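You operate a simulated robot arm through the tools that you are given. There is no shell and no other tool.

You run a simulated two-armed robot. Do the job below in one go: nothing can be reset, and whatever is moved stays where it is left.

JOB
Move the sockets over to the backup supply and test it.
Fine: sockets breaker off, supply knob to backup, test button till the lamp lights, breaker on again, cabinet shut. Where these are worked on the way, their far stop is far enough and under half their travel is too little: sockets breaker.

It is judged by the outcome, as a careful person would: the job done as asked, and still so three seconds after it is handed in. It fails if anything else is knocked over, pushed out of place, dropped, spilled or broken.

ROBOT AND FRAMES
Two 7-joint arms with fingered hands on one trunk that stands fixed in place. Base frame: the origin is at the foot of the trunk, x ahead of it, y to its left, z up. Readings come in mm, rad, newtons and seconds.
The left shoulder is at [70, 142, 1339], the right one opposite. With the tool pointing down near the work surface each hand reaches from about 420 to 800 mm from the base axis, measured 20 degrees to its own side. Payload 3.6 kg a hand.
The tool frame of a hand sits at the grasp point between the pads (the TCP): z along the fingers, y along the line on which they close. The tips reach 25 mm beyond it. The gripper opens to 88 mm; its body begins 29 mm behind the TCP. The gripper is a hand of 5 fingers: y runs from the thumb to the fingers, the wrist lies at [-13, -97, -162] in the tool frame.
Orientation is that of the tool frame in the base frame, as a unit quaternion [w, x, y, z]. With the fingers straight down and the wrist toward the robot, the tool's x, y and z point along [0, 1, 0], [1, 0, 0] and [0, 0, -1] of the base frame.

CONTROLS
- The arms move only by the tool apply_moves. It takes "left_rows", "right_rows" or both (then of equal length, played together; a hand with none holds still); each is a list of rows, each an object of numbers (a shift or turn left out is 0): "rx", "ry", "rz": the turn, a rotation vector about the tool's x, y, z in rad; "x", "y", "z": the shift along the tool's x, y, z in mm. In form: [{"rx": .., "ry": .., "rz": .., "x": .., "y": .., "z": ..}, ...]. A call has 1 to 20 rows; each row is the pose to reach, as a shift and turn from the pose commanded when the call began, along the tool's axes at that moment. Each row takes 0.2 s and may step no farther than 50 mm and 0.15 rad from the row before; otherwise, the whole call is refused. Where a pose cannot be reached the arm comes as near as it can. A force on the tool above 50 N (or 10 N above the force at the start of the call, whichever is more), or a blocked arm, ends the call early, and 0.2 s more pass. In this call time passes only in rows, and 0.2 s behind the last. The reply holds the time, the measured pose of the TCP, the force on the tool along the base axes, the opening and the grip force, in the units named above and with some noise, with the torque about the TCP (base axes, N m) and any sound that the robot's microphone picked up.
- Cameras (640 x 400 px; columns grow to the right, rows downward): "scene" is now at [117.6, -61.7, 1579.4]; the picture's right is [-0.67, -0.74, 0.00], its down [-0.33, 0.30, -0.90] and it looks along [0.66, -0.60, -0.45] (base axes); focal length 214 px, centre (320, 200). "left" rides on the left gripper at [-59, -79, -105] in its tool frame; the picture's right is [-0.73, -0.32, 0.61], its down [0.62, -0.68, 0.38] and it looks along [0.29, 0.66, 0.70] (tool axes); focal length 234 px, centre (320, 200). "right" rides on the right gripper at [59, -79, -105] in its tool frame; the picture's right is [-0.73, 0.32, -0.61], its down [-0.62, -0.68, 0.38] and it looks along [-0.29, 0.66, 0.70] (tool axes); focal length 234 px, centre (320, 200). There is no depth. A picture from a camera that has moved, and an enlarged one, comes with that camera's place and axes in the base frame and with its lens.
- grab_frame(camera): a new picture of that camera. It takes no simulated time.
- lift_body(by): slides the trunk up (or, below 0, down) by that many mm; the arms and the scene camera ride with it, the base frame stays. It gives what a move gives, with no picture.
- set_fingers(index, middle, ring, little, thumb_bend, thumb_turn, hand): sets how far each is bent, from 0 (flat) to 1 (curled in); at 0.3 the hand is open as for a grip, at 0.7 the pads meet at the TCP. One left out holds its place. A second passes; each finger stops where it meets its share of the squeeze, and holds until it gets a number again. It is the only way to open and close the hand. It gives what a move gives, with no picture; readings hold the bend of each and the force on index, middle, ring, little, thumb and palm. thumb_turn goes from beside the hand (0) to across from the fingers (1), as for a grip.
- turn_head(pan, tilt): turns the head with the scene camera to pan (to the left, within 1.501 rad either way) and tilt (down, from -0.506 to 1.204), counted from straight ahead of the robot. It gives what a move gives.
- enlarge(camera, box): a new picture of the part [left, top, right, bottom] of that camera's present view, enlarged. It takes no simulated time.
- sign_off(): hands the job in; it is judged then, once.

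Nothing tells you positions but the pictures and the camera data. Unless the task says otherwise, let go and move clear before handing in.

The tools are called after "Emit:" as name(argument=value, ...) on one line, values as JSON. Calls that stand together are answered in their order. apply_moves: Moves the arms, as the interface text tells. Its arguments: {"type":"object","properties":{"left_rows":{"type":"array","items":{"type":"object","properties":{"rx":{"type":"number"},"ry":{"type":"number"},"rz":{"type":"number"},"x":{"type":"number"},"y":{"type":"number"},"z":{"type":"number"}}}},"right_rows":{"type":"array","items":{"type":"object","properties":{"rx":{"type":"number"},"ry":{"type":"number"},"rz":{"type":"number"},"x":{"type":"number"},"y":{"type":"number"},"z":{"type":"number"}}}}},"required":[]} The other tools are called the same way: lift_body (by) moves the trunk up or down; set_fingers (index, middle, ring, little, thumb_bend, thumb_turn, hand) moves the fingers one by one; turn_head (pan, tilt) turns the head that bears the scene camera; grab_frame (camera) takes a picture; enlarge (camera, box) takes an enlarged picture of a part of a camera's view; sign_off () hands the job in.

At the start:

```text
time: 0.0
left_ee_pos: [435.3, -71.9, 1460.3]
left_orientation: [0.0, 0.708, 0.706, -0.001]
left_ft_force: [-0.1, 0.7, 0.3]
left_torque: [0.0, 0.02, -0.01]
left_finger_gap: 87.5
left_grip_force: 0.1
left_shape: jaw
left_bend: [0.3, 0.3, 0.3, 0.3, 0.3, 0.98]
left_finger forces: [0.1, 0.1, 0.0, 0.1, 0.1, 0.1]
right_ee_pos: [282.1, -367.5, 1510.2]
right_orientation: [0.001, 0.708, 0.707, 0.001]
right_ft_force: [-0.6, 0.2, -0.9]
right_torque: [0.02, 0.0, 0.01]
right_finger_gap: 87.5
right_grip_force: 0.0
right_shape: jaw
right_bend: [0.3, 0.3, 0.3, 0.3, 0.3, 0.98]
right_finger forces: [0.0, 0.1, 0.1, 0.0, 0.1, 0.0]
trunk travel left (down, up): [-875.0, 65.0]
head pan, tilt (commanded): [-0.735, 0.463]
```

scene: 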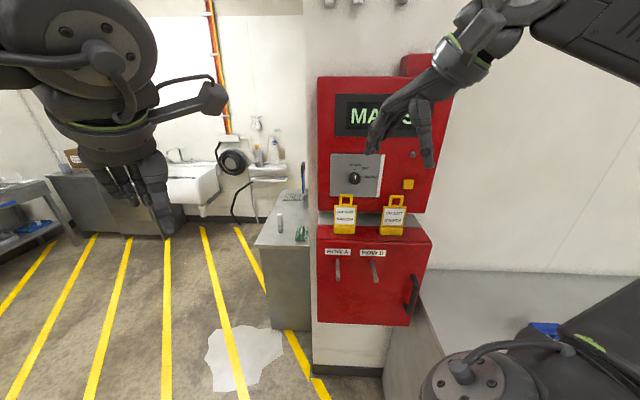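
right: 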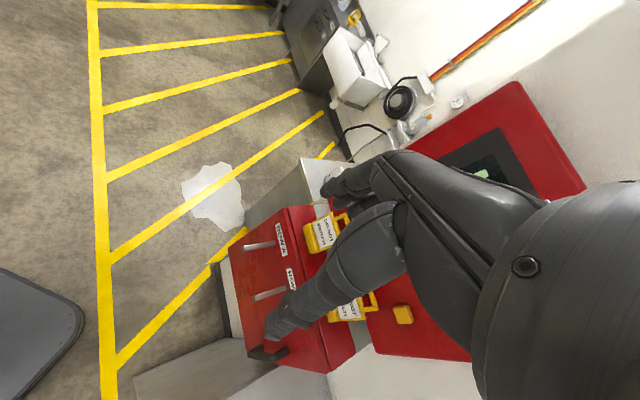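
left: 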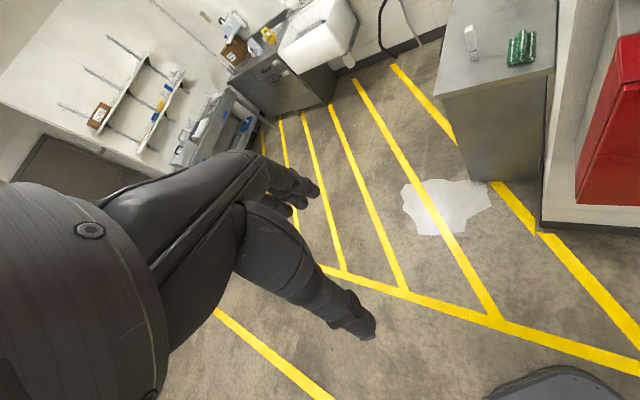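

I see a red cabinet ahead-right with a "MAINS" display, a rotary knob, a yellow button, and a lower box with two levers and yellow tags. I'll look closer before moving anything.

Emit:
enlarge(camera="scene", box=[300, 60, 460, 160])

Emit:
enlarge(camera="scene", box=[300, 140, 460, 240])

Emit:
enlarge(camera="scene", box=[300, 230, 460, 330])

Emit:
enlarge(camera="scene", box=[300, 0, 460, 100])

```text
4.00 times, centred on (380, 110) of scene
camera zoom: at [117.6, -61.7, 1579.4], right [-0.67, -0.74, 0.0], down [-0.33, 0.3, -0.9], along [0.66, -0.6, -0.45], focal length 858 px, centre (80, 560)
```

zoom: 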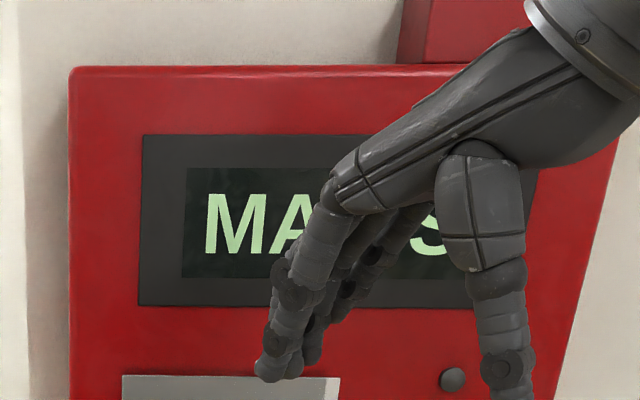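

```text
4.00 times, centred on (380, 190) of scene
camera zoom: at [117.6, -61.7, 1579.4], right [-0.67, -0.74, 0.0], down [-0.33, 0.3, -0.9], along [0.66, -0.6, -0.45], focal length 858 px, centre (80, 240)
```

zoom: 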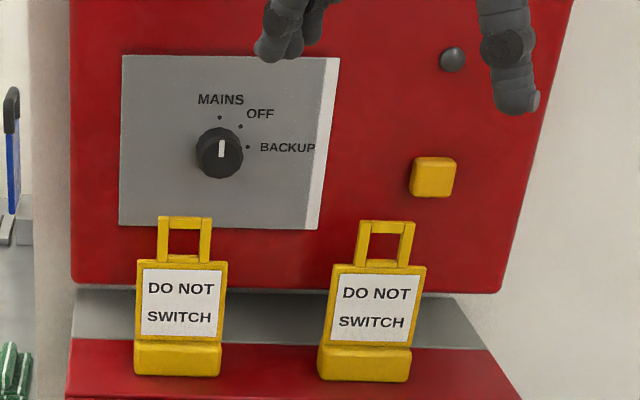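

```text
4.00 times, centred on (380, 280) of scene
camera zoom: at [117.6, -61.7, 1579.4], right [-0.67, -0.74, 0.0], down [-0.33, 0.3, -0.9], along [0.66, -0.6, -0.45], focal length 858 px, centre (80, -120)
```

zoom: 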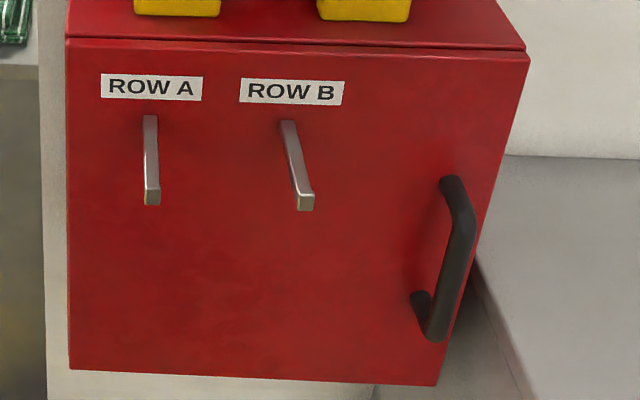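

```text
4.00 times, centred on (380, 50) of scene
camera zoom: at [117.6, -61.7, 1579.4], right [-0.67, -0.74, 0.0], down [-0.33, 0.3, -0.9], along [0.66, -0.6, -0.45], focal length 858 px, centre (80, 800)
```

zoom: 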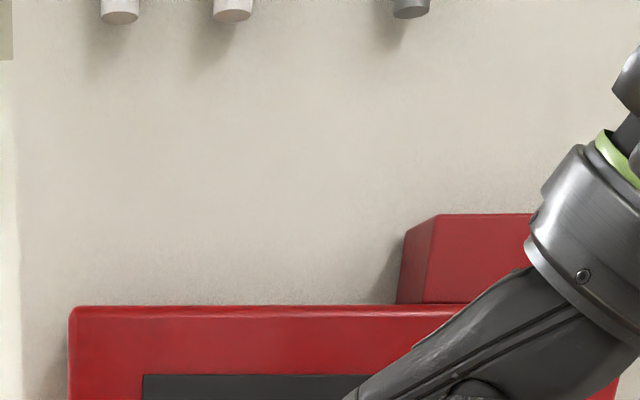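

The lower red box seems to have a door with a handle on its right, with the levers ROW A and ROW B on the front and two loose "DO NOT SWITCH" tags on its ledge. I'll turn the head to survey what is near the right arm before lowering the trunk.

Emit:
turn_head(pan=-1.3, tilt=0.8)

Emit:
grab_frame(camera="scene")

```text
time: 1.0
left_ee_pos: [436.1, -70.4, 1459.3]
left_orientation: [0.0, 0.707, 0.707, 0.0]
left_ft_force: [0.3, 0.5, 0.2]
left_torque: [-0.01, 0.0, 0.02]
left_finger_gap: 87.8
left_grip_force: 0.1
left_shape: jaw
left_bend: [0.3, 0.3, 0.3, 0.3, 0.3, 0.98]
left_finger forces: [0.0, 0.1, 0.0, 0.0, 0.1, 0.0]
right_ee_pos: [280.1, -367.7, 1510.4]
right_orientation: [0.001, 0.707, 0.707, 0.001]
right_ft_force: [0.2, -0.3, 0.6]
right_torque: [0.02, -0.03, -0.01]
right_finger_gap: 87.8
right_grip_force: 0.1
right_shape: jaw
right_bend: [0.3, 0.3, 0.3, 0.3, 0.3, 0.98]
right_finger forces: [0.1, 0.0, 0.1, 0.1, 0.0, 0.1]
trunk travel left (down, up): [-875.0, 65.0]
head pan, tilt (commanded): [-1.3, 0.799]
```

```text
taken
camera scene: at [71.3, -77.8, 1550.1], right [-0.96, -0.27, 0.0], down [-0.19, 0.69, -0.7], along [0.19, -0.67, -0.72], focal length 214 px, centre (320, 200)
```

scene: 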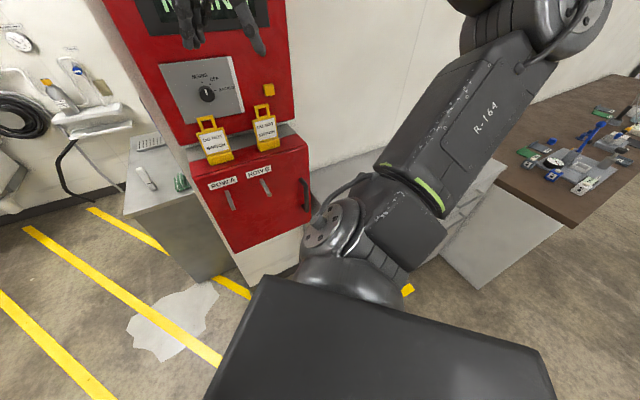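

The cabinet's face is about 0.66–0.75 m from the base axis at a yaw of about −42°; I take the knob to be near (507,−558,1345), the button near (395,−682,1323) and the door handle near (284,−622,976). Next I'll yaw the right hand and pitch it so the fingers point at the wall, keeping well clear.

Emit:
apply_moves(right_rows=[{"rz": 0.147, "x": -23, "y": 4, "z": 12}, {"rz": 0.294, "x": -46, "y": 8, "z": 24}, {"rz": 0.441, "x": -69, "y": 12, "z": 36}, {"rz": 0.588, "x": -92, "y": 16, "z": 48}, {"rz": 0.735, "x": -113, "y": 19, "z": 60}])

Emit:
grab_frame(camera="scene")

```text
time: 2.2
left_ee_pos: [437.4, -72.5, 1459.5]
left_orientation: [0.0, 0.707, 0.707, 0.0]
left_ft_force: [-1.0, -0.2, 0.0]
left_torque: [-0.02, -0.01, -0.04]
left_finger_gap: 87.8
left_grip_force: 0.2
left_shape: jaw
left_bend: [0.3, 0.3, 0.3, 0.3, 0.3, 0.98]
left_finger forces: [0.0, 0.0, 0.0, 0.0, 0.0, 0.1]
right_ee_pos: [300.4, -481.6, 1448.4]
right_orientation: [0.0, 0.914, 0.406, 0.0]
right_ft_force: [-1.0, -0.3, -0.7]
right_torque: [-0.03, 0.0, 0.02]
right_finger_gap: 87.7
right_grip_force: 0.0
right_shape: jaw
right_bend: [0.3, 0.3, 0.3, 0.3, 0.3, 0.98]
right_finger forces: [0.0, 0.1, 0.0, 0.1, 0.0, 0.0]
trunk travel left (down, up): [-875.0, 65.0]
head pan, tilt (commanded): [-1.3, 0.799]
```

```text
taken
camera scene: at [71.7, -78.7, 1550.0], right [-0.96, -0.27, 0.0], down [-0.19, 0.69, -0.7], along [0.19, -0.67, -0.72], focal length 214 px, centre (320, 200)
```

scene: 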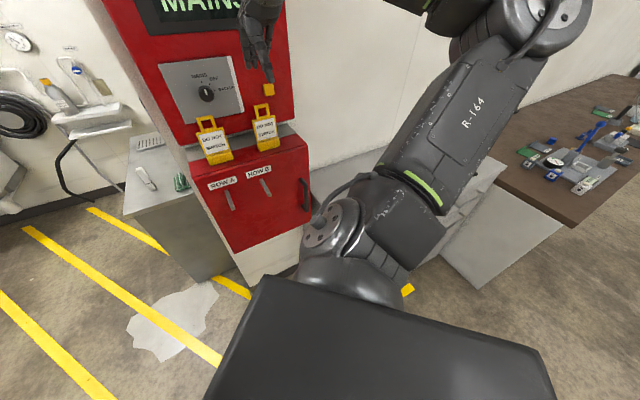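

The hand is yawed to face the wall with the fingers still down. Now I'll pitch the fingers up toward the wall while easing down to the right of the tags.

Emit:
apply_moves(right_rows=[{"rx": -0.143, "x": -3.8, "y": 4.6, "z": 13.6}, {"rx": -0.286, "x": -7.5, "y": 9.3, "z": 27.3}, {"rx": -0.428, "x": -11.3, "y": 13.9, "z": 40.9}, {"rx": -0.571, "x": -15.1, "y": 18.5, "z": 54.5}, {"rx": -0.714, "x": -18.9, "y": 23.2, "z": 68.2}, {"rx": -0.857, "x": -22.6, "y": 27.8, "z": 81.8}, {"rx": -1.0, "x": -26.4, "y": 32.5, "z": 95.5}, {"rx": -1.142, "x": -30.2, "y": 37.1, "z": 109}, {"rx": -1.285, "x": -34, "y": 41.7, "z": 122.7}, {"rx": -1.428, "x": -37.7, "y": 46.4, "z": 136.4}, {"rx": -1.571, "x": -41.5, "y": 51, "z": 150}])

Emit:
grab_frame(camera="scene")

Emit:
grab_frame(camera="right")

```text
time: 4.6
left_ee_pos: [436.6, -71.8, 1459.3]
left_orientation: [0.0, 0.707, 0.707, 0.0]
left_ft_force: [-0.3, 0.1, -0.1]
left_torque: [0.03, 0.03, -0.03]
left_finger_gap: 87.3
left_grip_force: 0.1
left_shape: jaw
left_bend: [0.3, 0.3, 0.3, 0.3, 0.3, 0.98]
left_finger forces: [0.1, 0.1, 0.0, 0.1, 0.0, 0.1]
right_ee_pos: [310.4, -545.7, 1299.9]
right_orientation: [0.646, 0.646, 0.288, 0.288]
right_ft_force: [0.2, -0.5, -0.6]
right_torque: [0.02, -0.02, -0.02]
right_finger_gap: 87.9
right_grip_force: 0.0
right_shape: jaw
right_bend: [0.3, 0.3, 0.3, 0.3, 0.3, 0.98]
right_finger forces: [0.1, 0.0, 0.0, 0.1, 0.0, 0.0]
right hand out of reach, approached as far as the arm can: row 5, 6, 7, 8, 9
trunk travel left (down, up): [-875.0, 65.0]
head pan, tilt (commanded): [-1.3, 0.799]
```

```text
taken
camera scene: at [72.0, -79.1, 1550.0], right [-0.96, -0.27, 0.0], down [-0.19, 0.69, -0.7], along [0.19, -0.67, -0.72], focal length 214 px, centre (320, 200)
```

scene: 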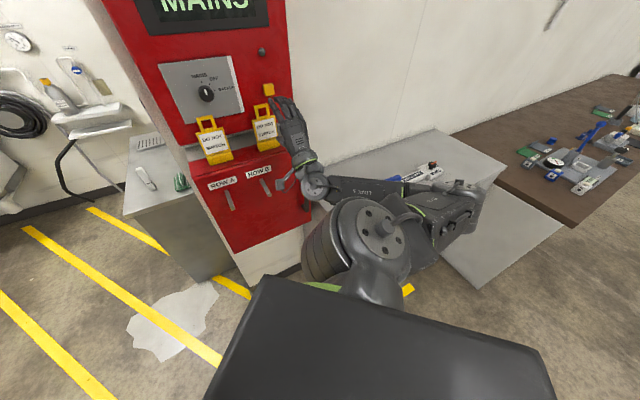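

```text
taken
camera right: at [269.7, -431.6, 1220.9], right [-0.94, -0.13, 0.32], down [-0.13, -0.72, -0.68], along [0.32, -0.68, 0.66], focal length 234 px, centre (320, 200)
```

right: 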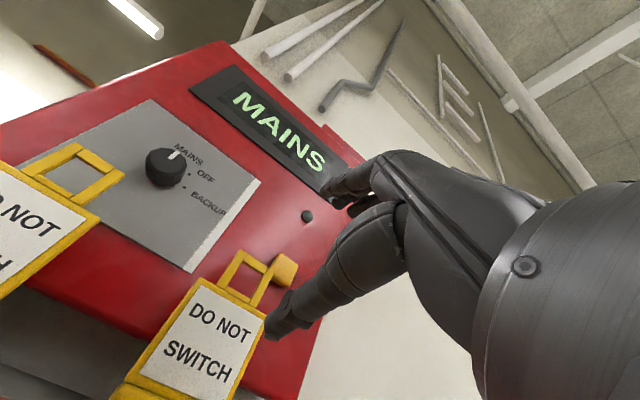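

The right hand now points at the wall to the right of the tags, with the elbow out over the right counter. I'll turn the head back for a clear view of the whole cabinet and counter.

Emit:
turn_head(pan=-0.8, tilt=0.6)

Emit:
grab_frame(camera="scene")

Emit:
enlarge(camera="scene", box=[280, 190, 480, 315])

Emit:
enlarge(camera="scene", box=[280, 80, 480, 205])

```text
time: 5.5
left_ee_pos: [436.4, -71.6, 1459.3]
left_orientation: [0.0, 0.707, 0.707, 0.0]
left_ft_force: [-0.5, 0.2, -0.3]
left_torque: [0.01, -0.01, -0.02]
left_finger_gap: 87.4
left_grip_force: 0.1
left_shape: jaw
left_bend: [0.3, 0.3, 0.3, 0.3, 0.3, 0.98]
left_finger forces: [0.0, 0.0, 0.0, 0.1, 0.1, 0.1]
right_ee_pos: [307.2, -545.4, 1299.3]
right_orientation: [0.646, 0.646, 0.287, 0.287]
right_ft_force: [0.6, -0.7, 0.9]
right_torque: [-0.01, 0.01, 0.03]
right_finger_gap: 87.7
right_grip_force: 0.1
right_shape: jaw
right_bend: [0.3, 0.3, 0.3, 0.3, 0.3, 0.98]
right_finger forces: [0.1, 0.0, 0.0, 0.0, 0.0, 0.0]
trunk travel left (down, up): [-875.0, 65.0]
head pan, tilt (commanded): [-0.799, 0.6]
```

```text
taken
camera scene: at [110.9, -63.2, 1566.9], right [-0.72, -0.7, 0.0], down [-0.39, 0.41, -0.82], along [0.57, -0.59, -0.57], focal length 214 px, centre (320, 200)
```

scene: 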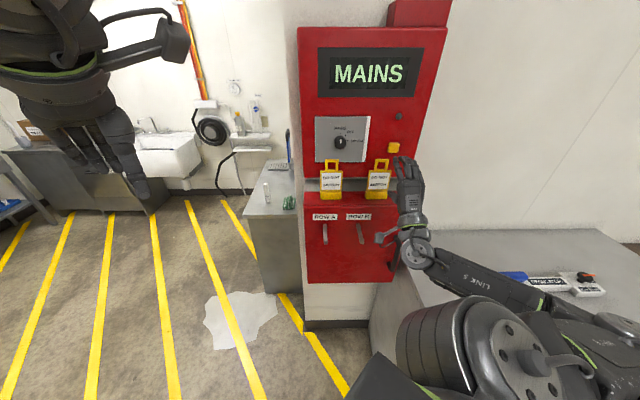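

```text
3.20 times, centred on (380, 252) of scene
camera zoom: at [110.9, -63.2, 1566.9], right [-0.72, -0.7, 0.0], down [-0.39, 0.41, -0.82], along [0.57, -0.59, -0.57], focal length 686 px, centre (128, 32)
```

zoom: 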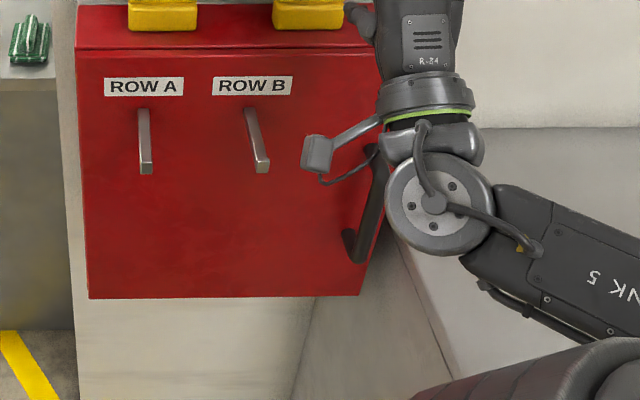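

```text
3.20 times, centred on (380, 142) of scene
camera zoom: at [110.9, -63.2, 1566.9], right [-0.72, -0.7, 0.0], down [-0.39, 0.41, -0.82], along [0.57, -0.59, -0.57], focal length 686 px, centre (128, 384)
```

zoom: 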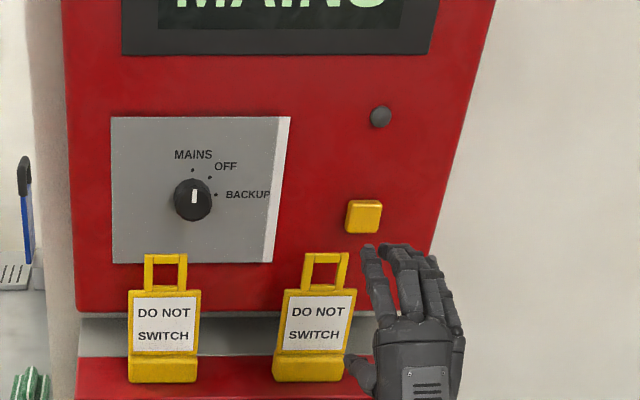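

I take the wall to be at 45° (normal (−0.707, 0.707, 0)). The box spans about 350 mm wide and z 776–1174, with the levers sticking out about 90 mm and the handle near the right edge. I'll check the counter and objects around the right elbow before descending.

Emit:
enlarge(camera="scene", box=[400, 220, 640, 370])

Emit:
turn_head(pan=-1.4, tilt=0.7)

Emit:
grab_frame(camera="scene")

```text
2.67 times, centred on (520, 295) of scene
camera zoom: at [110.9, -63.2, 1566.9], right [-0.72, -0.7, 0.0], down [-0.39, 0.41, -0.82], along [0.57, -0.59, -0.57], focal length 572 px, centre (-213, -53)
```

zoom: 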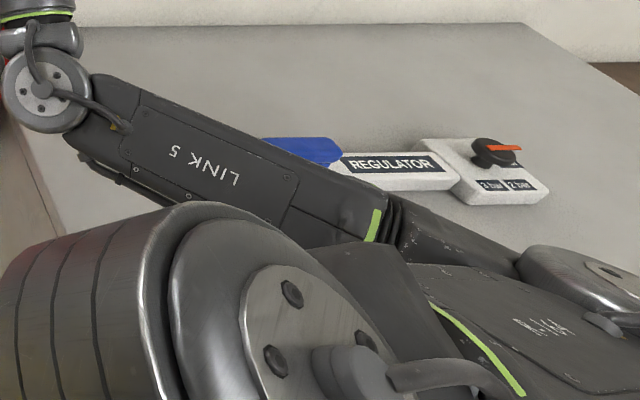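

```text
time: 6.5
left_ee_pos: [436.4, -71.5, 1458.8]
left_orientation: [0.0, 0.707, 0.707, 0.0]
left_ft_force: [-0.8, 0.6, 0.2]
left_torque: [0.02, 0.01, 0.0]
left_finger_gap: 87.6
left_grip_force: 0.0
left_shape: jaw
left_bend: [0.3, 0.3, 0.3, 0.3, 0.3, 0.98]
left_finger forces: [0.0, 0.0, 0.0, 0.2, 0.1, 0.0]
right_ee_pos: [308.4, -544.9, 1300.2]
right_orientation: [0.646, 0.646, 0.287, 0.288]
right_ft_force: [0.2, 1.1, 0.5]
right_torque: [0.02, -0.02, 0.04]
right_finger_gap: 87.7
right_grip_force: 0.1
right_shape: jaw
right_bend: [0.3, 0.3, 0.3, 0.3, 0.3, 0.98]
right_finger forces: [0.0, 0.0, 0.1, 0.0, 0.0, 0.0]
trunk travel left (down, up): [-875.0, 65.0]
head pan, tilt (commanded): [-1.4, 0.7]
```

```text
taken
camera scene: at [64.3, -83.8, 1558.3], right [-0.99, -0.17, 0.0], down [-0.11, 0.63, -0.76], along [0.13, -0.75, -0.64], focal length 214 px, centre (320, 200)
```

scene: 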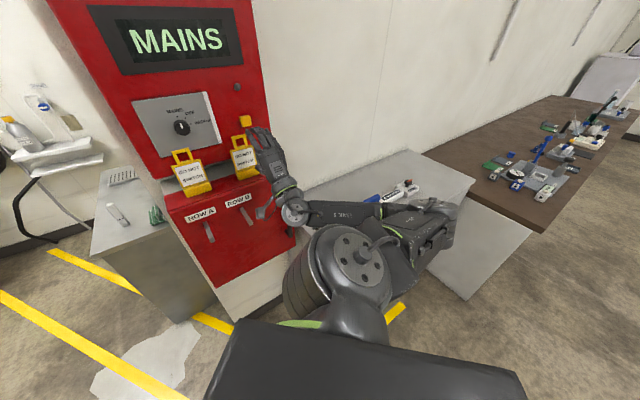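

Only the "REGULATOR" unit sits on the counter, well to the right and away from the elbow. Next I'll straighten the hand to the wall's 45°, back off a little, then roll the hand to palm-left while lowering it in front of the handle.

Emit:
apply_moves(right_rows=[{"ry": -0.025, "z": -49}, {"ry": -0.05, "z": -98}])

Emit:
apply_moves(right_rows=[{"rz": 0.143, "x": -5, "y": -27}, {"rz": 0.286, "x": -10, "y": -54}, {"rz": 0.428, "x": -15, "y": -82}, {"rz": 0.571, "x": -20, "y": -109}, {"rz": 0.714, "x": -25, "y": -136}, {"rz": 0.857, "x": -30, "y": -163}, {"rz": 1.0, "x": -35, "y": -191}, {"rz": 1.142, "x": -40, "y": -218}, {"rz": 1.285, "x": -45, "y": -245}, {"rz": 1.428, "x": -50, "y": -272}, {"rz": 1.571, "x": -56, "y": -303}])

Emit:
turn_head(pan=-0.9, tilt=0.7)

Emit:
grab_frame(camera="scene")

Emit:
grab_frame(camera="right")

```text
time: 7.1
left_ee_pos: [434.5, -69.0, 1460.6]
left_orientation: [0.001, 0.707, 0.708, 0.0]
left_ft_force: [-0.1, -0.7, -0.2]
left_torque: [-0.01, 0.02, 0.0]
left_finger_gap: 87.9
left_grip_force: 0.0
left_shape: jaw
left_bend: [0.3, 0.3, 0.3, 0.3, 0.3, 0.98]
left_finger forces: [0.1, 0.0, 0.0, 0.0, 0.0, 0.0]
right_ee_pos: [238.8, -495.3, 1288.6]
right_orientation: [0.655, 0.651, 0.271, 0.273]
right_ft_force: [-1.0, -0.4, 0.4]
right_torque: [-0.01, 0.0, 0.0]
right_finger_gap: 87.9
right_grip_force: 0.1
right_shape: jaw
right_bend: [0.3, 0.3, 0.3, 0.3, 0.3, 0.98]
right_finger forces: [0.1, 0.1, 0.0, 0.0, 0.0, 0.1]
right hand out of reach, approached as far as the arm can: row 2
trunk travel left (down, up): [-875.0, 65.0]
head pan, tilt (commanded): [-1.4, 0.7]
```

```text
time: 9.5
left_ee_pos: [437.2, -72.0, 1459.7]
left_orientation: [-0.001, 0.707, 0.707, 0.0]
left_ft_force: [-0.4, 0.1, 0.0]
left_torque: [0.02, 0.02, -0.02]
left_finger_gap: 87.6
left_grip_force: 0.0
left_shape: jaw
left_bend: [0.3, 0.3, 0.3, 0.3, 0.3, 0.98]
left_finger forces: [0.1, 0.0, 0.0, 0.0, 0.0, 0.0]
right_ee_pos: [269.1, -622.8, 1150.8]
right_orientation: [0.271, 0.66, -0.275, 0.645]
right_ft_force: [0.9, 0.0, 0.8]
right_torque: [-0.01, 0.0, -0.01]
right_finger_gap: 87.9
right_grip_force: 0.0
right_shape: jaw
right_bend: [0.3, 0.3, 0.3, 0.3, 0.3, 0.98]
right_finger forces: [0.0, 0.0, 0.0, 0.0, 0.0, 0.0]
right hand out of reach, approached as far as the arm can: row 2, 3, 4, 5, 6, 7, 8, 9, 10, 11
trunk travel left (down, up): [-875.0, 65.0]
head pan, tilt (commanded): [-1.4, 0.7]
```

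```text
time: 10.4
left_ee_pos: [435.7, -71.0, 1461.2]
left_orientation: [0.0, 0.707, 0.707, 0.0]
left_ft_force: [0.6, 0.4, 0.1]
left_torque: [0.0, 0.01, 0.05]
left_finger_gap: 87.8
left_grip_force: 0.1
left_shape: jaw
left_bend: [0.3, 0.3, 0.3, 0.3, 0.3, 0.98]
left_finger forces: [0.0, 0.0, 0.0, 0.1, 0.0, 0.0]
right_ee_pos: [266.9, -623.5, 1151.7]
right_orientation: [0.272, 0.66, -0.274, 0.645]
right_ft_force: [0.6, -0.4, 0.7]
right_torque: [0.01, 0.01, 0.0]
right_finger_gap: 87.9
right_grip_force: 0.0
right_shape: jaw
right_bend: [0.3, 0.3, 0.3, 0.3, 0.3, 0.98]
right_finger forces: [0.0, 0.0, 0.0, 0.0, 0.1, 0.0]
trunk travel left (down, up): [-875.0, 65.0]
head pan, tilt (commanded): [-0.901, 0.7]
```

```text
taken
camera scene: at [102.0, -66.6, 1558.3], right [-0.78, -0.62, 0.0], down [-0.4, 0.51, -0.77], along [0.47, -0.6, -0.64], focal length 214 px, centre (320, 200)
```

scene: 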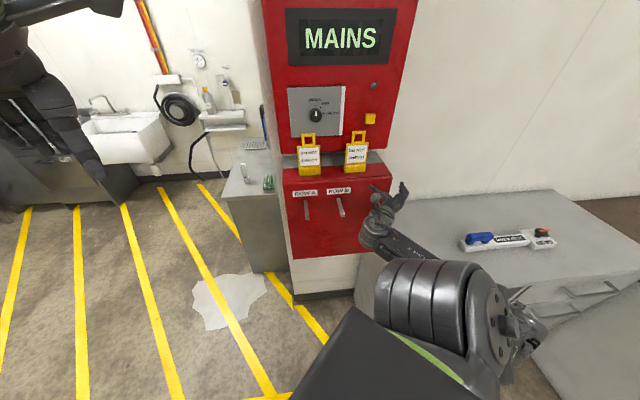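

```text
taken
camera right: at [249.7, -493.9, 1212.5], right [-0.67, 0.21, -0.71], down [0.74, 0.21, -0.64], along [0.02, -0.95, -0.3], focal length 234 px, centre (320, 200)
```

right: 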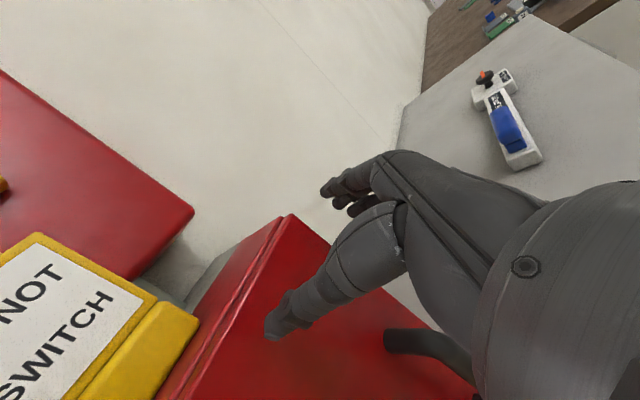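

The hand is rolled palm-left, but the arm couldn't get down that far; it stopped near u≈252, d≈629, z≈1151, just above and in front of the handle. I'll test a small step back to see which poses are reachable, then lower the trunk.

Emit:
apply_moves(right_rows=[{"z": -20}, {"z": -40}])

```text
time: 11.0
left_ee_pos: [435.7, -71.5, 1460.2]
left_orientation: [0.001, 0.707, 0.707, 0.0]
left_ft_force: [-0.1, -0.5, 0.6]
left_torque: [-0.01, 0.0, -0.01]
left_finger_gap: 87.4
left_grip_force: 0.0
left_shape: jaw
left_bend: [0.3, 0.3, 0.3, 0.3, 0.3, 0.98]
left_finger forces: [0.0, 0.0, 0.0, 0.0, 0.1, 0.0]
right_ee_pos: [259.8, -601.7, 1168.3]
right_orientation: [0.27, 0.653, -0.271, 0.653]
right_ft_force: [-0.6, 1.0, 0.3]
right_torque: [0.01, -0.01, 0.0]
right_finger_gap: 87.7
right_grip_force: 0.0
right_shape: jaw
right_bend: [0.3, 0.3, 0.3, 0.3, 0.3, 0.98]
right_finger forces: [0.0, 0.0, 0.0, 0.0, 0.0, 0.0]
right hand out of reach, approached as far as the arm can: row 1, 2
trunk travel left (down, up): [-875.0, 65.0]
head pan, tilt (commanded): [-0.901, 0.7]
```

The hand can only retreat a little at this trunk height. I'll shift it right, clear of the handle, and then lower the trunk in stages.

Emit:
apply_moves(right_rows=[{"y": 30, "x": 5}, {"y": 60, "x": 10}])

Emit:
grab_frame(camera="scene")

```text
time: 11.6
left_ee_pos: [435.0, -71.5, 1461.3]
left_orientation: [0.0, 0.707, 0.707, 0.001]
left_ft_force: [0.1, -0.2, 0.5]
left_torque: [-0.01, 0.01, -0.03]
left_finger_gap: 87.7
left_grip_force: 0.1
left_shape: jaw
left_bend: [0.3, 0.3, 0.3, 0.3, 0.3, 0.98]
left_finger forces: [0.0, 0.1, 0.0, 0.0, 0.0, 0.0]
right_ee_pos: [231.3, -646.5, 1188.7]
right_orientation: [0.271, 0.654, -0.271, 0.653]
right_ft_force: [-0.3, -0.7, 0.9]
right_torque: [0.01, -0.01, 0.01]
right_finger_gap: 87.9
right_grip_force: 0.0
right_shape: jaw
right_bend: [0.3, 0.3, 0.3, 0.3, 0.3, 0.98]
right_finger forces: [0.0, 0.0, 0.0, 0.0, 0.0, 0.0]
right hand out of reach, approached as far as the arm can: row 1, 2
trunk travel left (down, up): [-875.0, 65.0]
head pan, tilt (commanded): [-0.901, 0.7]
```

```text
taken
camera scene: at [101.2, -66.9, 1558.4], right [-0.78, -0.62, 0.0], down [-0.4, 0.5, -0.77], along [0.48, -0.6, -0.64], focal length 214 px, centre (320, 200)
```

scene: 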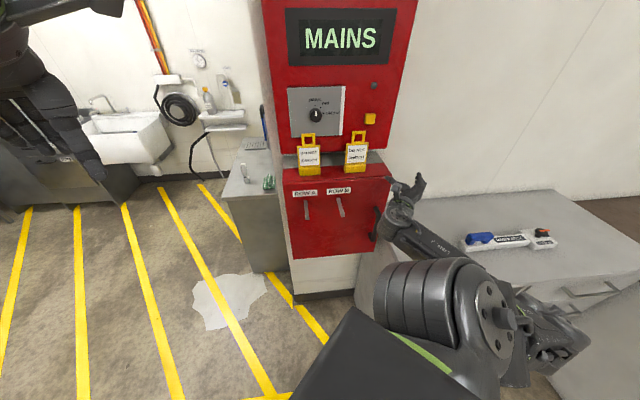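

The hand is now right of the box, near u≈294, d≈620, z≈1189. I'll lower the trunk 100 mm and look again.

Emit:
lift_body(by=-100)

Emit:
grab_frame(camera="scene")

Emit:
grab_frame(camera="right")

```text
time: 13.0
left_ee_pos: [436.3, -72.1, 1360.2]
left_orientation: [0.001, 0.708, 0.707, 0.0]
left_ft_force: [0.1, -0.2, -0.2]
left_torque: [0.03, -0.01, -0.01]
left_finger_gap: 87.8
left_grip_force: 0.0
left_shape: jaw
left_bend: [0.3, 0.3, 0.3, 0.3, 0.3, 0.98]
left_finger forces: [0.1, 0.0, 0.0, 0.0, 0.1, 0.0]
right_ee_pos: [233.6, -645.9, 1088.3]
right_orientation: [0.27, 0.654, -0.271, 0.653]
right_ft_force: [1.2, -0.7, 0.6]
right_torque: [0.02, 0.02, -0.03]
right_finger_gap: 88.0
right_grip_force: 0.1
right_shape: jaw
right_bend: [0.3, 0.3, 0.3, 0.3, 0.3, 0.98]
right_finger forces: [0.1, 0.1, 0.1, 0.0, 0.1, 0.1]
trunk travel left (down, up): [-775.0, 165.0]
head pan, tilt (commanded): [-0.901, 0.7]
```

```text
taken
camera scene: at [102.3, -66.7, 1458.3], right [-0.78, -0.62, 0.0], down [-0.4, 0.5, -0.76], along [0.48, -0.6, -0.64], focal length 214 px, centre (320, 200)
```

scene: 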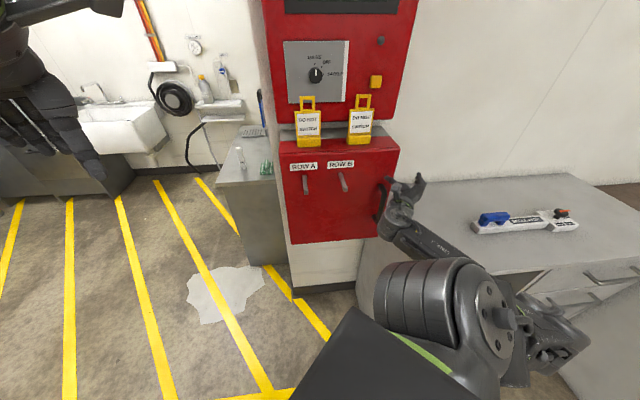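

```text
taken
camera right: at [213.6, -515.7, 1148.7], right [-0.66, 0.2, -0.72], down [0.75, 0.21, -0.62], along [0.03, -0.96, -0.29], focal length 234 px, centre (320, 200)
```

right: 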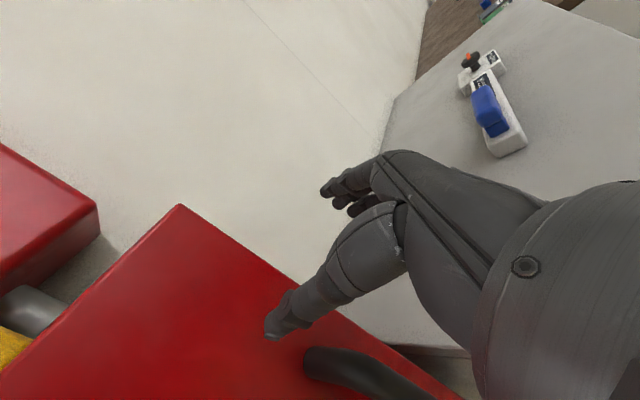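

The counter top is near z≈890 and the handle bar near u≈240, d≈622, z 898–1048. I'll lower another 110 mm so the hand is level with the handle, then try retreating and shifting left.

Emit:
lift_body(by=-110)

Emit:
apply_moves(right_rows=[{"z": -25}, {"z": -50}, {"z": -75}])

Emit:
grab_frame(camera="scene")

Emit:
grab_frame(camera="right")

```text
time: 14.4
left_ee_pos: [434.1, -71.5, 1249.9]
left_orientation: [0.002, 0.707, 0.707, 0.0]
left_ft_force: [-0.2, -0.3, 0.5]
left_torque: [-0.01, -0.02, -0.01]
left_finger_gap: 87.2
left_grip_force: 0.0
left_shape: jaw
left_bend: [0.3, 0.3, 0.3, 0.3, 0.3, 0.98]
left_finger forces: [0.1, 0.0, 0.0, 0.1, 0.0, 0.0]
right_ee_pos: [230.8, -645.0, 979.7]
right_orientation: [0.27, 0.654, -0.272, 0.652]
right_ft_force: [-6.3, -4.9, -2.0]
right_torque: [-0.06, 0.04, 0.01]
right_finger_gap: 84.2
right_grip_force: 0.0
right_shape: jaw
right_bend: [0.3, 0.3, 0.3, 0.3, 0.36, 0.99]
right_finger forces: [0.1, 0.1, 0.0, 0.0, 8.0, 0.0]
trunk travel left (down, up): [-665.0, 275.0]
head pan, tilt (commanded): [-0.901, 0.7]
```

```text
time: 15.2
left_ee_pos: [433.7, -75.1, 1251.0]
left_orientation: [0.0, 0.707, 0.707, 0.002]
left_ft_force: [0.1, -0.2, -0.4]
left_torque: [-0.01, 0.01, -0.03]
left_finger_gap: 87.5
left_grip_force: 0.1
left_shape: jaw
left_bend: [0.3, 0.3, 0.3, 0.3, 0.3, 0.98]
left_finger forces: [0.0, 0.0, 0.0, 0.0, 0.0, 0.1]
right_ee_pos: [219.7, -612.1, 993.8]
right_orientation: [0.27, 0.654, -0.273, 0.652]
right_ft_force: [-17.5, -10.9, -6.6]
right_torque: [-0.19, 0.28, 0.09]
right_finger_gap: 83.7
right_grip_force: 0.0
right_shape: jaw
right_bend: [0.3, 0.3, 0.3, 0.3, 0.43, 1.0]
right_finger forces: [0.0, 0.1, 0.0, 0.0, 20.8, 0.0]
right hand out of reach, approached as far as the arm can: row 1, 2, 3
trunk travel left (down, up): [-665.0, 275.0]
head pan, tilt (commanded): [-0.901, 0.7]
```

```text
taken
camera scene: at [98.5, -70.9, 1348.3], right [-0.78, -0.62, 0.0], down [-0.4, 0.51, -0.76], along [0.48, -0.6, -0.64], focal length 214 px, centre (320, 200)
```

scene: 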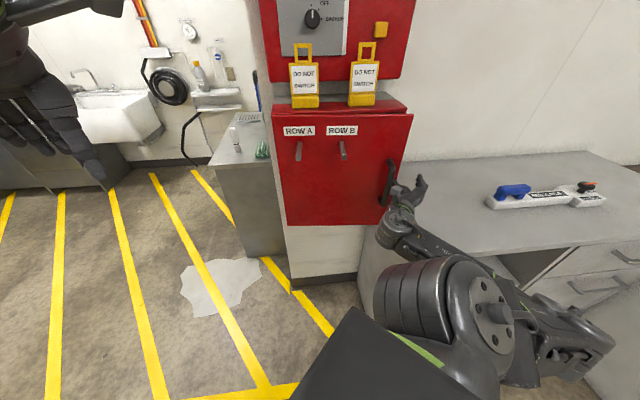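

```text
taken
camera right: at [200.1, -482.1, 1055.3], right [-0.66, 0.21, -0.72], down [0.75, 0.21, -0.62], along [0.03, -0.96, -0.29], focal length 234 px, centre (320, 200)
```

right: 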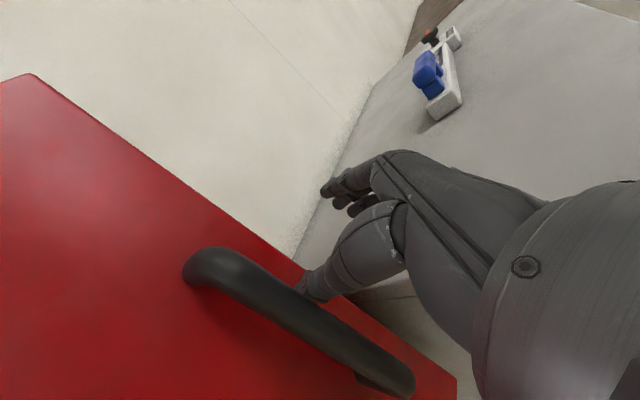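

The thumb is pressing on the right side of the handle bar, so I'll shift right to free it, then back up and away from the bar.

Emit:
apply_moves(right_rows=[{"y": 20, "x": 5}, {"y": 25, "x": 20, "z": -15}, {"y": 25, "x": 35, "z": -30}, {"y": 20, "x": 45, "z": -45}])

Emit:
grab_frame(camera="right")

```text
time: 16.2
left_ee_pos: [437.7, -72.4, 1248.6]
left_orientation: [0.0, 0.707, 0.707, 0.0]
left_ft_force: [0.2, -0.2, -0.2]
left_torque: [0.03, -0.02, 0.02]
left_finger_gap: 87.4
left_grip_force: 0.1
left_shape: jaw
left_bend: [0.3, 0.3, 0.3, 0.3, 0.3, 0.98]
left_finger forces: [0.0, 0.0, 0.0, 0.1, 0.1, 0.0]
right_ee_pos: [204.3, -611.9, 1027.5]
right_orientation: [0.269, 0.654, -0.27, 0.653]
right_ft_force: [-0.2, -0.1, -1.0]
right_torque: [0.0, 0.04, 0.0]
right_finger_gap: 87.8
right_grip_force: 0.1
right_shape: jaw
right_bend: [0.3, 0.3, 0.3, 0.3, 0.3, 0.98]
right_finger forces: [0.1, 0.0, 0.0, 0.1, 0.4, 0.0]
right hand out of reach, approached as far as the arm can: row 1, 2, 3, 4
trunk travel left (down, up): [-665.0, 275.0]
head pan, tilt (commanded): [-0.901, 0.7]
```

```text
taken
camera right: at [184.0, -482.7, 1087.4], right [-0.66, 0.2, -0.72], down [0.75, 0.21, -0.62], along [0.03, -0.96, -0.29], focal length 234 px, centre (320, 200)
```

right: 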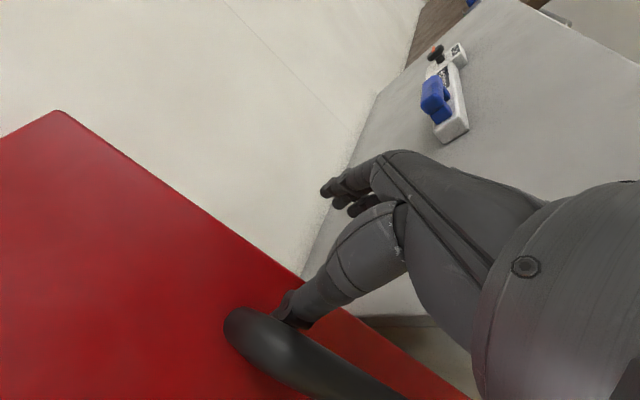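

Thumb is free. I'll go up and back with a slight leftward yaw (easing the wrist), then left in front of the bar.

Emit:
apply_moves(right_rows=[{"x": 20, "z": -10, "rx": 0.1}, {"x": 40, "z": -20, "rx": 0.2}, {"x": 50, "z": -30, "rx": 0.3}, {"x": 50, "z": -30, "y": -20, "rx": 0.3}, {"x": 50, "z": -30, "y": -45, "rx": 0.3}])

Emit:
grab_frame(camera="right")

Emit:
grab_frame(camera="scene")

```text
time: 17.4
left_ee_pos: [436.4, -71.1, 1248.9]
left_orientation: [0.0, 0.707, 0.707, 0.0]
left_ft_force: [-0.1, 0.1, 0.2]
left_torque: [0.01, 0.01, 0.0]
left_finger_gap: 87.8
left_grip_force: 0.1
left_shape: jaw
left_bend: [0.3, 0.3, 0.3, 0.3, 0.3, 0.98]
left_finger forces: [0.0, 0.1, 0.1, 0.1, 0.1, 0.1]
right_ee_pos: [234.0, -596.2, 1079.7]
right_orientation: [0.17, 0.687, -0.17, 0.686]
right_ft_force: [0.3, -0.4, -0.7]
right_torque: [0.03, 0.01, 0.01]
right_finger_gap: 87.7
right_grip_force: 0.0
right_shape: jaw
right_bend: [0.3, 0.3, 0.3, 0.3, 0.3, 0.98]
right_finger forces: [0.0, 0.0, 0.1, 0.0, 0.0, 0.1]
right hand out of reach, approached as far as the arm can: row 1, 2, 3, 4, 5
trunk travel left (down, up): [-665.0, 275.0]
head pan, tilt (commanded): [-0.901, 0.7]
```

```text
taken
camera right: at [175.9, -476.1, 1138.9], right [-0.69, 0.0, -0.72], down [0.66, 0.42, -0.62], along [0.31, -0.91, -0.29], focal length 234 px, centre (320, 200)
```

right: 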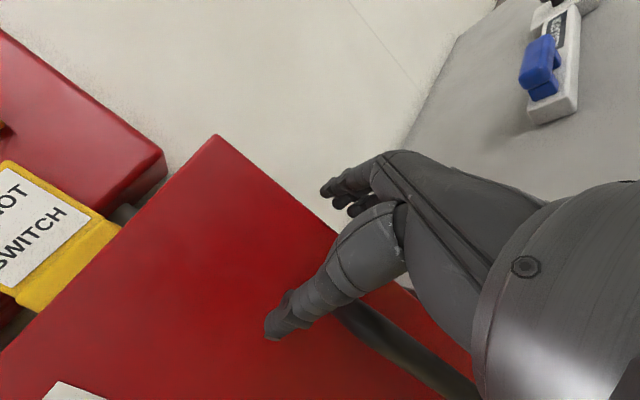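

```text
taken
camera scene: at [102.5, -66.1, 1348.4], right [-0.78, -0.62, 0.0], down [-0.4, 0.5, -0.77], along [0.48, -0.6, -0.64], focal length 214 px, centre (320, 200)
```

scene: 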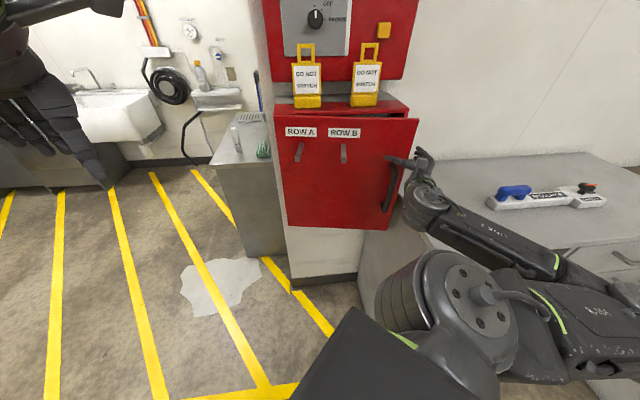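

The scene shows the door's right edge standing slightly proud of the box — the thumb appears to have pulled it ajar. I'll zoom in to confirm.

Emit:
enlarge(camera="scene", box=[260, 90, 460, 215])

Emit:
enlarge(camera="scene", box=[360, 100, 460, 162])

```text
3.20 times, centred on (360, 152) of scene
camera zoom: at [102.5, -66.1, 1348.4], right [-0.78, -0.62, 0.0], down [-0.4, 0.5, -0.77], along [0.48, -0.6, -0.64], focal length 686 px, centre (192, 352)
```

zoom: 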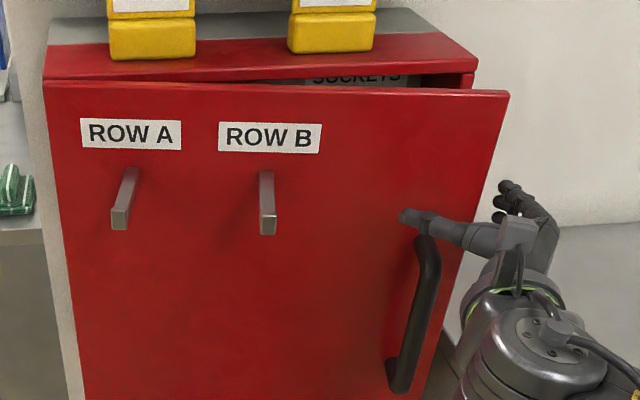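

```text
6.40 times, centred on (410, 131) of scene
camera zoom: at [102.5, -66.1, 1348.4], right [-0.78, -0.62, 0.0], down [-0.4, 0.5, -0.77], along [0.48, -0.6, -0.64], focal length 1373 px, centre (-256, 642)
```

zoom: 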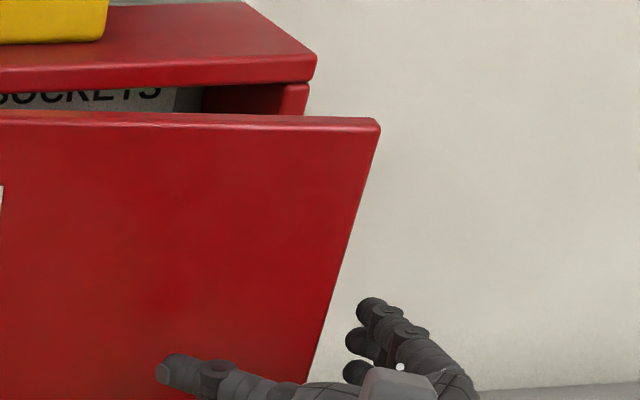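

The door is ajar about 50 mm at its free edge, and a "SOCKETS" label is visible inside. I'll move the hand right and above the handle, yaw it so the four fingers can slip behind the door's edge, and pull from inside.

Emit:
apply_moves(right_rows=[{"x": 8, "y": 12, "z": -10, "rx": 0.12}, {"x": 16, "y": 24, "z": -20, "rx": 0.24}, {"x": 22, "y": 32, "z": -26, "rx": 0.36}, {"x": 25, "y": 37, "z": -29, "rx": 0.486}])

Emit:
grab_frame(camera="scene")

Emit:
grab_frame(camera="right")

```text
time: 18.4
left_ee_pos: [436.1, -71.8, 1250.9]
left_orientation: [0.001, 0.707, 0.707, 0.0]
left_ft_force: [-0.4, 0.6, 0.1]
left_torque: [0.02, -0.01, -0.03]
left_finger_gap: 87.8
left_grip_force: 0.1
left_shape: jaw
left_bend: [0.3, 0.3, 0.3, 0.3, 0.3, 0.98]
left_finger forces: [0.0, 0.0, 0.0, 0.0, 0.0, 0.0]
right_ee_pos: [253.2, -639.0, 1100.2]
right_orientation: [-0.002, 0.708, 0.001, 0.706]
right_ft_force: [0.4, -0.9, -0.2]
right_torque: [-0.01, -0.02, 0.03]
right_finger_gap: 88.0
right_grip_force: 0.0
right_shape: jaw
right_bend: [0.3, 0.3, 0.3, 0.3, 0.3, 0.98]
right_finger forces: [0.0, 0.0, 0.0, 0.0, 0.1, 0.0]
right hand out of reach, approached as far as the arm can: row 1, 2, 3, 4
trunk travel left (down, up): [-665.0, 275.0]
head pan, tilt (commanded): [-0.901, 0.7]
```

```text
taken
camera scene: at [101.7, -66.8, 1348.3], right [-0.78, -0.62, 0.0], down [-0.4, 0.5, -0.77], along [0.48, -0.6, -0.64], focal length 214 px, centre (320, 200)
```

scene: 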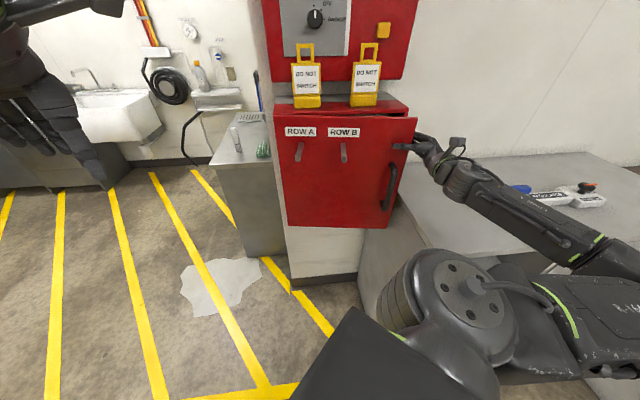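

```text
taken
camera right: at [146.2, -559.9, 1160.3], right [-0.61, -0.32, -0.73], down [0.38, 0.68, -0.62], along [0.7, -0.65, -0.29], focal length 234 px, centre (320, 200)
```

right: 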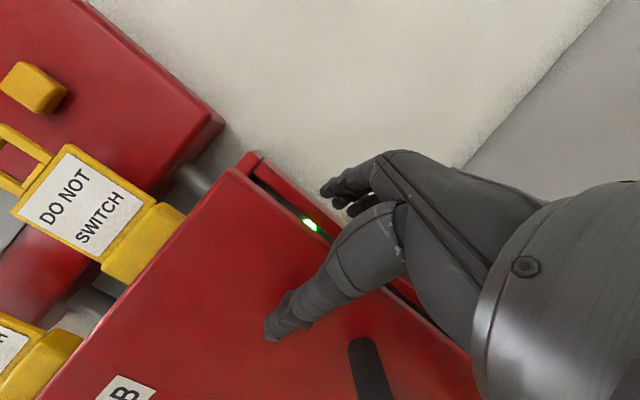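

The fingers are now beside the box's right face with a green lamp glimpsed inside. The reach limits confuse the commanded versus actual pose, so I'll move right into free space and test a forward step there.

Emit:
apply_moves(right_rows=[{"y": 21, "z": -21}, {"y": 42, "z": -42}])

Emit:
apply_moves(right_rows=[{"y": 17.5, "z": 17.5}, {"y": 35, "z": 35}])

```text
time: 19.0
left_ee_pos: [436.4, -72.9, 1249.3]
left_orientation: [0.0, 0.707, 0.707, 0.0]
left_ft_force: [0.6, -0.4, 0.0]
left_torque: [0.01, 0.01, 0.0]
left_finger_gap: 87.8
left_grip_force: 0.0
left_shape: jaw
left_bend: [0.3, 0.3, 0.3, 0.3, 0.3, 0.98]
left_finger forces: [0.0, 0.0, 0.0, 0.0, 0.0, 0.0]
right_ee_pos: [218.3, -688.4, 1100.5]
right_orientation: [-0.001, 0.708, 0.0, 0.707]
right_ft_force: [0.1, 0.5, 0.2]
right_torque: [0.01, 0.02, 0.0]
right_finger_gap: 88.1
right_grip_force: 0.1
right_shape: jaw
right_bend: [0.3, 0.3, 0.3, 0.3, 0.3, 0.98]
right_finger forces: [0.0, 0.0, 0.0, 0.0, 0.0, 0.1]
right hand out of reach, approached as far as the arm can: row 1, 2
trunk travel left (down, up): [-665.0, 275.0]
head pan, tilt (commanded): [-0.901, 0.7]
```

```text
time: 19.6
left_ee_pos: [436.8, -72.1, 1249.6]
left_orientation: [0.001, 0.707, 0.707, -0.001]
left_ft_force: [-0.3, 0.5, -0.4]
left_torque: [0.0, -0.02, 0.03]
left_finger_gap: 87.7
left_grip_force: 0.1
left_shape: jaw
left_bend: [0.3, 0.3, 0.3, 0.3, 0.3, 0.98]
left_finger forces: [0.0, 0.1, 0.0, 0.0, 0.0, 0.0]
right_ee_pos: [252.8, -724.7, 1100.5]
right_orientation: [0.0, 0.708, -0.001, 0.706]
right_ft_force: [1.0, 0.5, 0.4]
right_torque: [0.0, 0.0, -0.02]
right_finger_gap: 87.6
right_grip_force: 0.0
right_shape: jaw
right_bend: [0.3, 0.3, 0.3, 0.3, 0.3, 0.98]
right_finger forces: [0.0, 0.0, 0.1, 0.0, 0.1, 0.1]
trunk travel left (down, up): [-665.0, 275.0]
head pan, tilt (commanded): [-0.901, 0.7]
```

Forward works exactly, so the limit is in coming closer with this hand pose. I'll switch to a fingers-down pose, which reaches nearer the body, and hook the ajar door over its top edge; first I'll raise the hand in free space.

Emit:
apply_moves(right_rows=[{"x": 45}, {"x": 90}, {"x": 135}, {"x": 170}])

Emit:
apply_moves(right_rows=[{"rx": 0.0864, "ry": -0.0864, "rz": -0.0864, "y": -6, "z": -2}, {"rx": 0.1727, "ry": -0.1727, "rz": -0.1727, "y": -12, "z": -4}, {"rx": 0.259, "ry": -0.259, "rz": -0.259, "y": -18, "z": -6}, {"rx": 0.345, "ry": -0.345, "rz": -0.345, "y": -24, "z": -8}, {"rx": 0.432, "ry": -0.432, "rz": -0.432, "y": -30, "z": -10}, {"rx": 0.518, "ry": -0.518, "rz": -0.518, "y": -36, "z": -12}, {"rx": 0.604, "ry": -0.604, "rz": -0.604, "y": -42, "z": -14}, {"rx": 0.691, "ry": -0.691, "rz": -0.691, "y": -48, "z": -16}, {"rx": 0.777, "ry": -0.777, "rz": -0.777, "y": -54, "z": -18}, {"rx": 0.863, "ry": -0.863, "rz": -0.863, "y": -60, "z": -20}, {"rx": 0.95, "ry": -0.95, "rz": -0.95, "y": -66, "z": -22}, {"rx": 1.036, "ry": -1.036, "rz": -1.036, "y": -72, "z": -24}, {"rx": 1.122, "ry": -1.122, "rz": -1.122, "y": -78, "z": -26}, {"rx": 1.209, "ry": -1.209, "rz": -1.209, "y": -85, "z": -28}])

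Emit:
grab_frame(camera="scene")

Emit:
grab_frame(camera="right")

```text
time: 20.6
left_ee_pos: [436.9, -69.4, 1249.2]
left_orientation: [0.001, 0.707, 0.707, -0.001]
left_ft_force: [-0.3, -0.9, 0.2]
left_torque: [0.01, 0.01, 0.0]
left_finger_gap: 87.9
left_grip_force: 0.0
left_shape: jaw
left_bend: [0.3, 0.3, 0.3, 0.3, 0.3, 0.98]
left_finger forces: [0.1, 0.0, 0.0, 0.1, 0.1, 0.0]
right_ee_pos: [255.1, -720.3, 1272.2]
right_orientation: [0.0, 0.708, -0.001, 0.706]
right_ft_force: [0.3, -0.4, 1.0]
right_torque: [0.02, -0.06, -0.02]
right_finger_gap: 88.0
right_grip_force: 0.1
right_shape: jaw
right_bend: [0.3, 0.3, 0.3, 0.3, 0.3, 0.98]
right_finger forces: [0.0, 0.0, 0.0, 0.0, 0.0, 0.0]
trunk travel left (down, up): [-665.0, 275.0]
head pan, tilt (commanded): [-0.901, 0.7]
```

```text
time: 23.6
left_ee_pos: [436.0, -72.0, 1250.2]
left_orientation: [0.0, 0.707, 0.707, -0.001]
left_ft_force: [0.0, -0.3, -0.6]
left_torque: [0.01, 0.01, 0.0]
left_finger_gap: 87.8
left_grip_force: 0.1
left_shape: jaw
left_bend: [0.3, 0.3, 0.3, 0.3, 0.3, 0.98]
left_finger forces: [0.1, 0.0, 0.0, 0.0, 0.1, 0.1]
right_ee_pos: [224.9, -638.1, 1271.4]
right_orientation: [-0.002, 0.706, 0.708, -0.001]
right_ft_force: [0.3, 0.1, 1.2]
right_torque: [-0.01, -0.02, -0.01]
right_finger_gap: 88.0
right_grip_force: 0.1
right_shape: jaw
right_bend: [0.3, 0.3, 0.3, 0.3, 0.3, 0.98]
right_finger forces: [0.0, 0.1, 0.0, 0.1, 0.0, 0.1]
trunk travel left (down, up): [-665.0, 275.0]
head pan, tilt (commanded): [-0.901, 0.7]
```

```text
taken
camera scene: at [102.4, -66.4, 1348.3], right [-0.78, -0.62, 0.0], down [-0.4, 0.5, -0.77], along [0.48, -0.6, -0.64], focal length 214 px, centre (320, 200)
```

scene: 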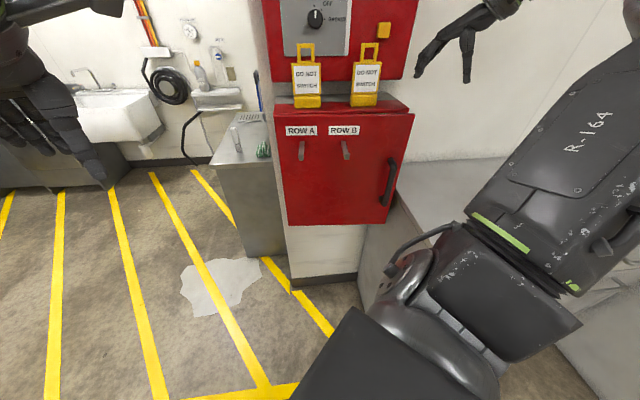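

```text
taken
camera right: at [143.9, -579.1, 1377.7], right [0.33, -0.73, 0.61], down [-0.68, -0.62, -0.38], along [0.66, -0.29, -0.7], focal length 234 px, centre (320, 200)
```

right: 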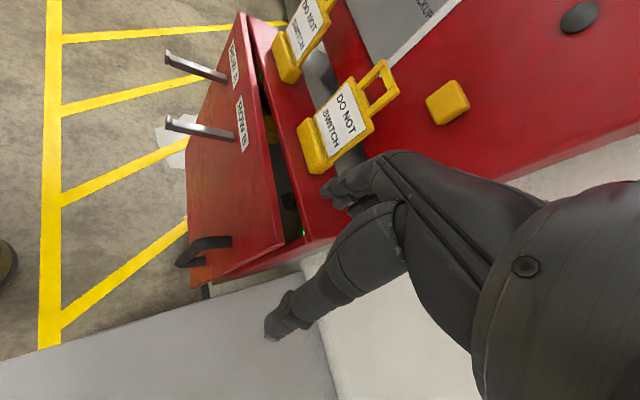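

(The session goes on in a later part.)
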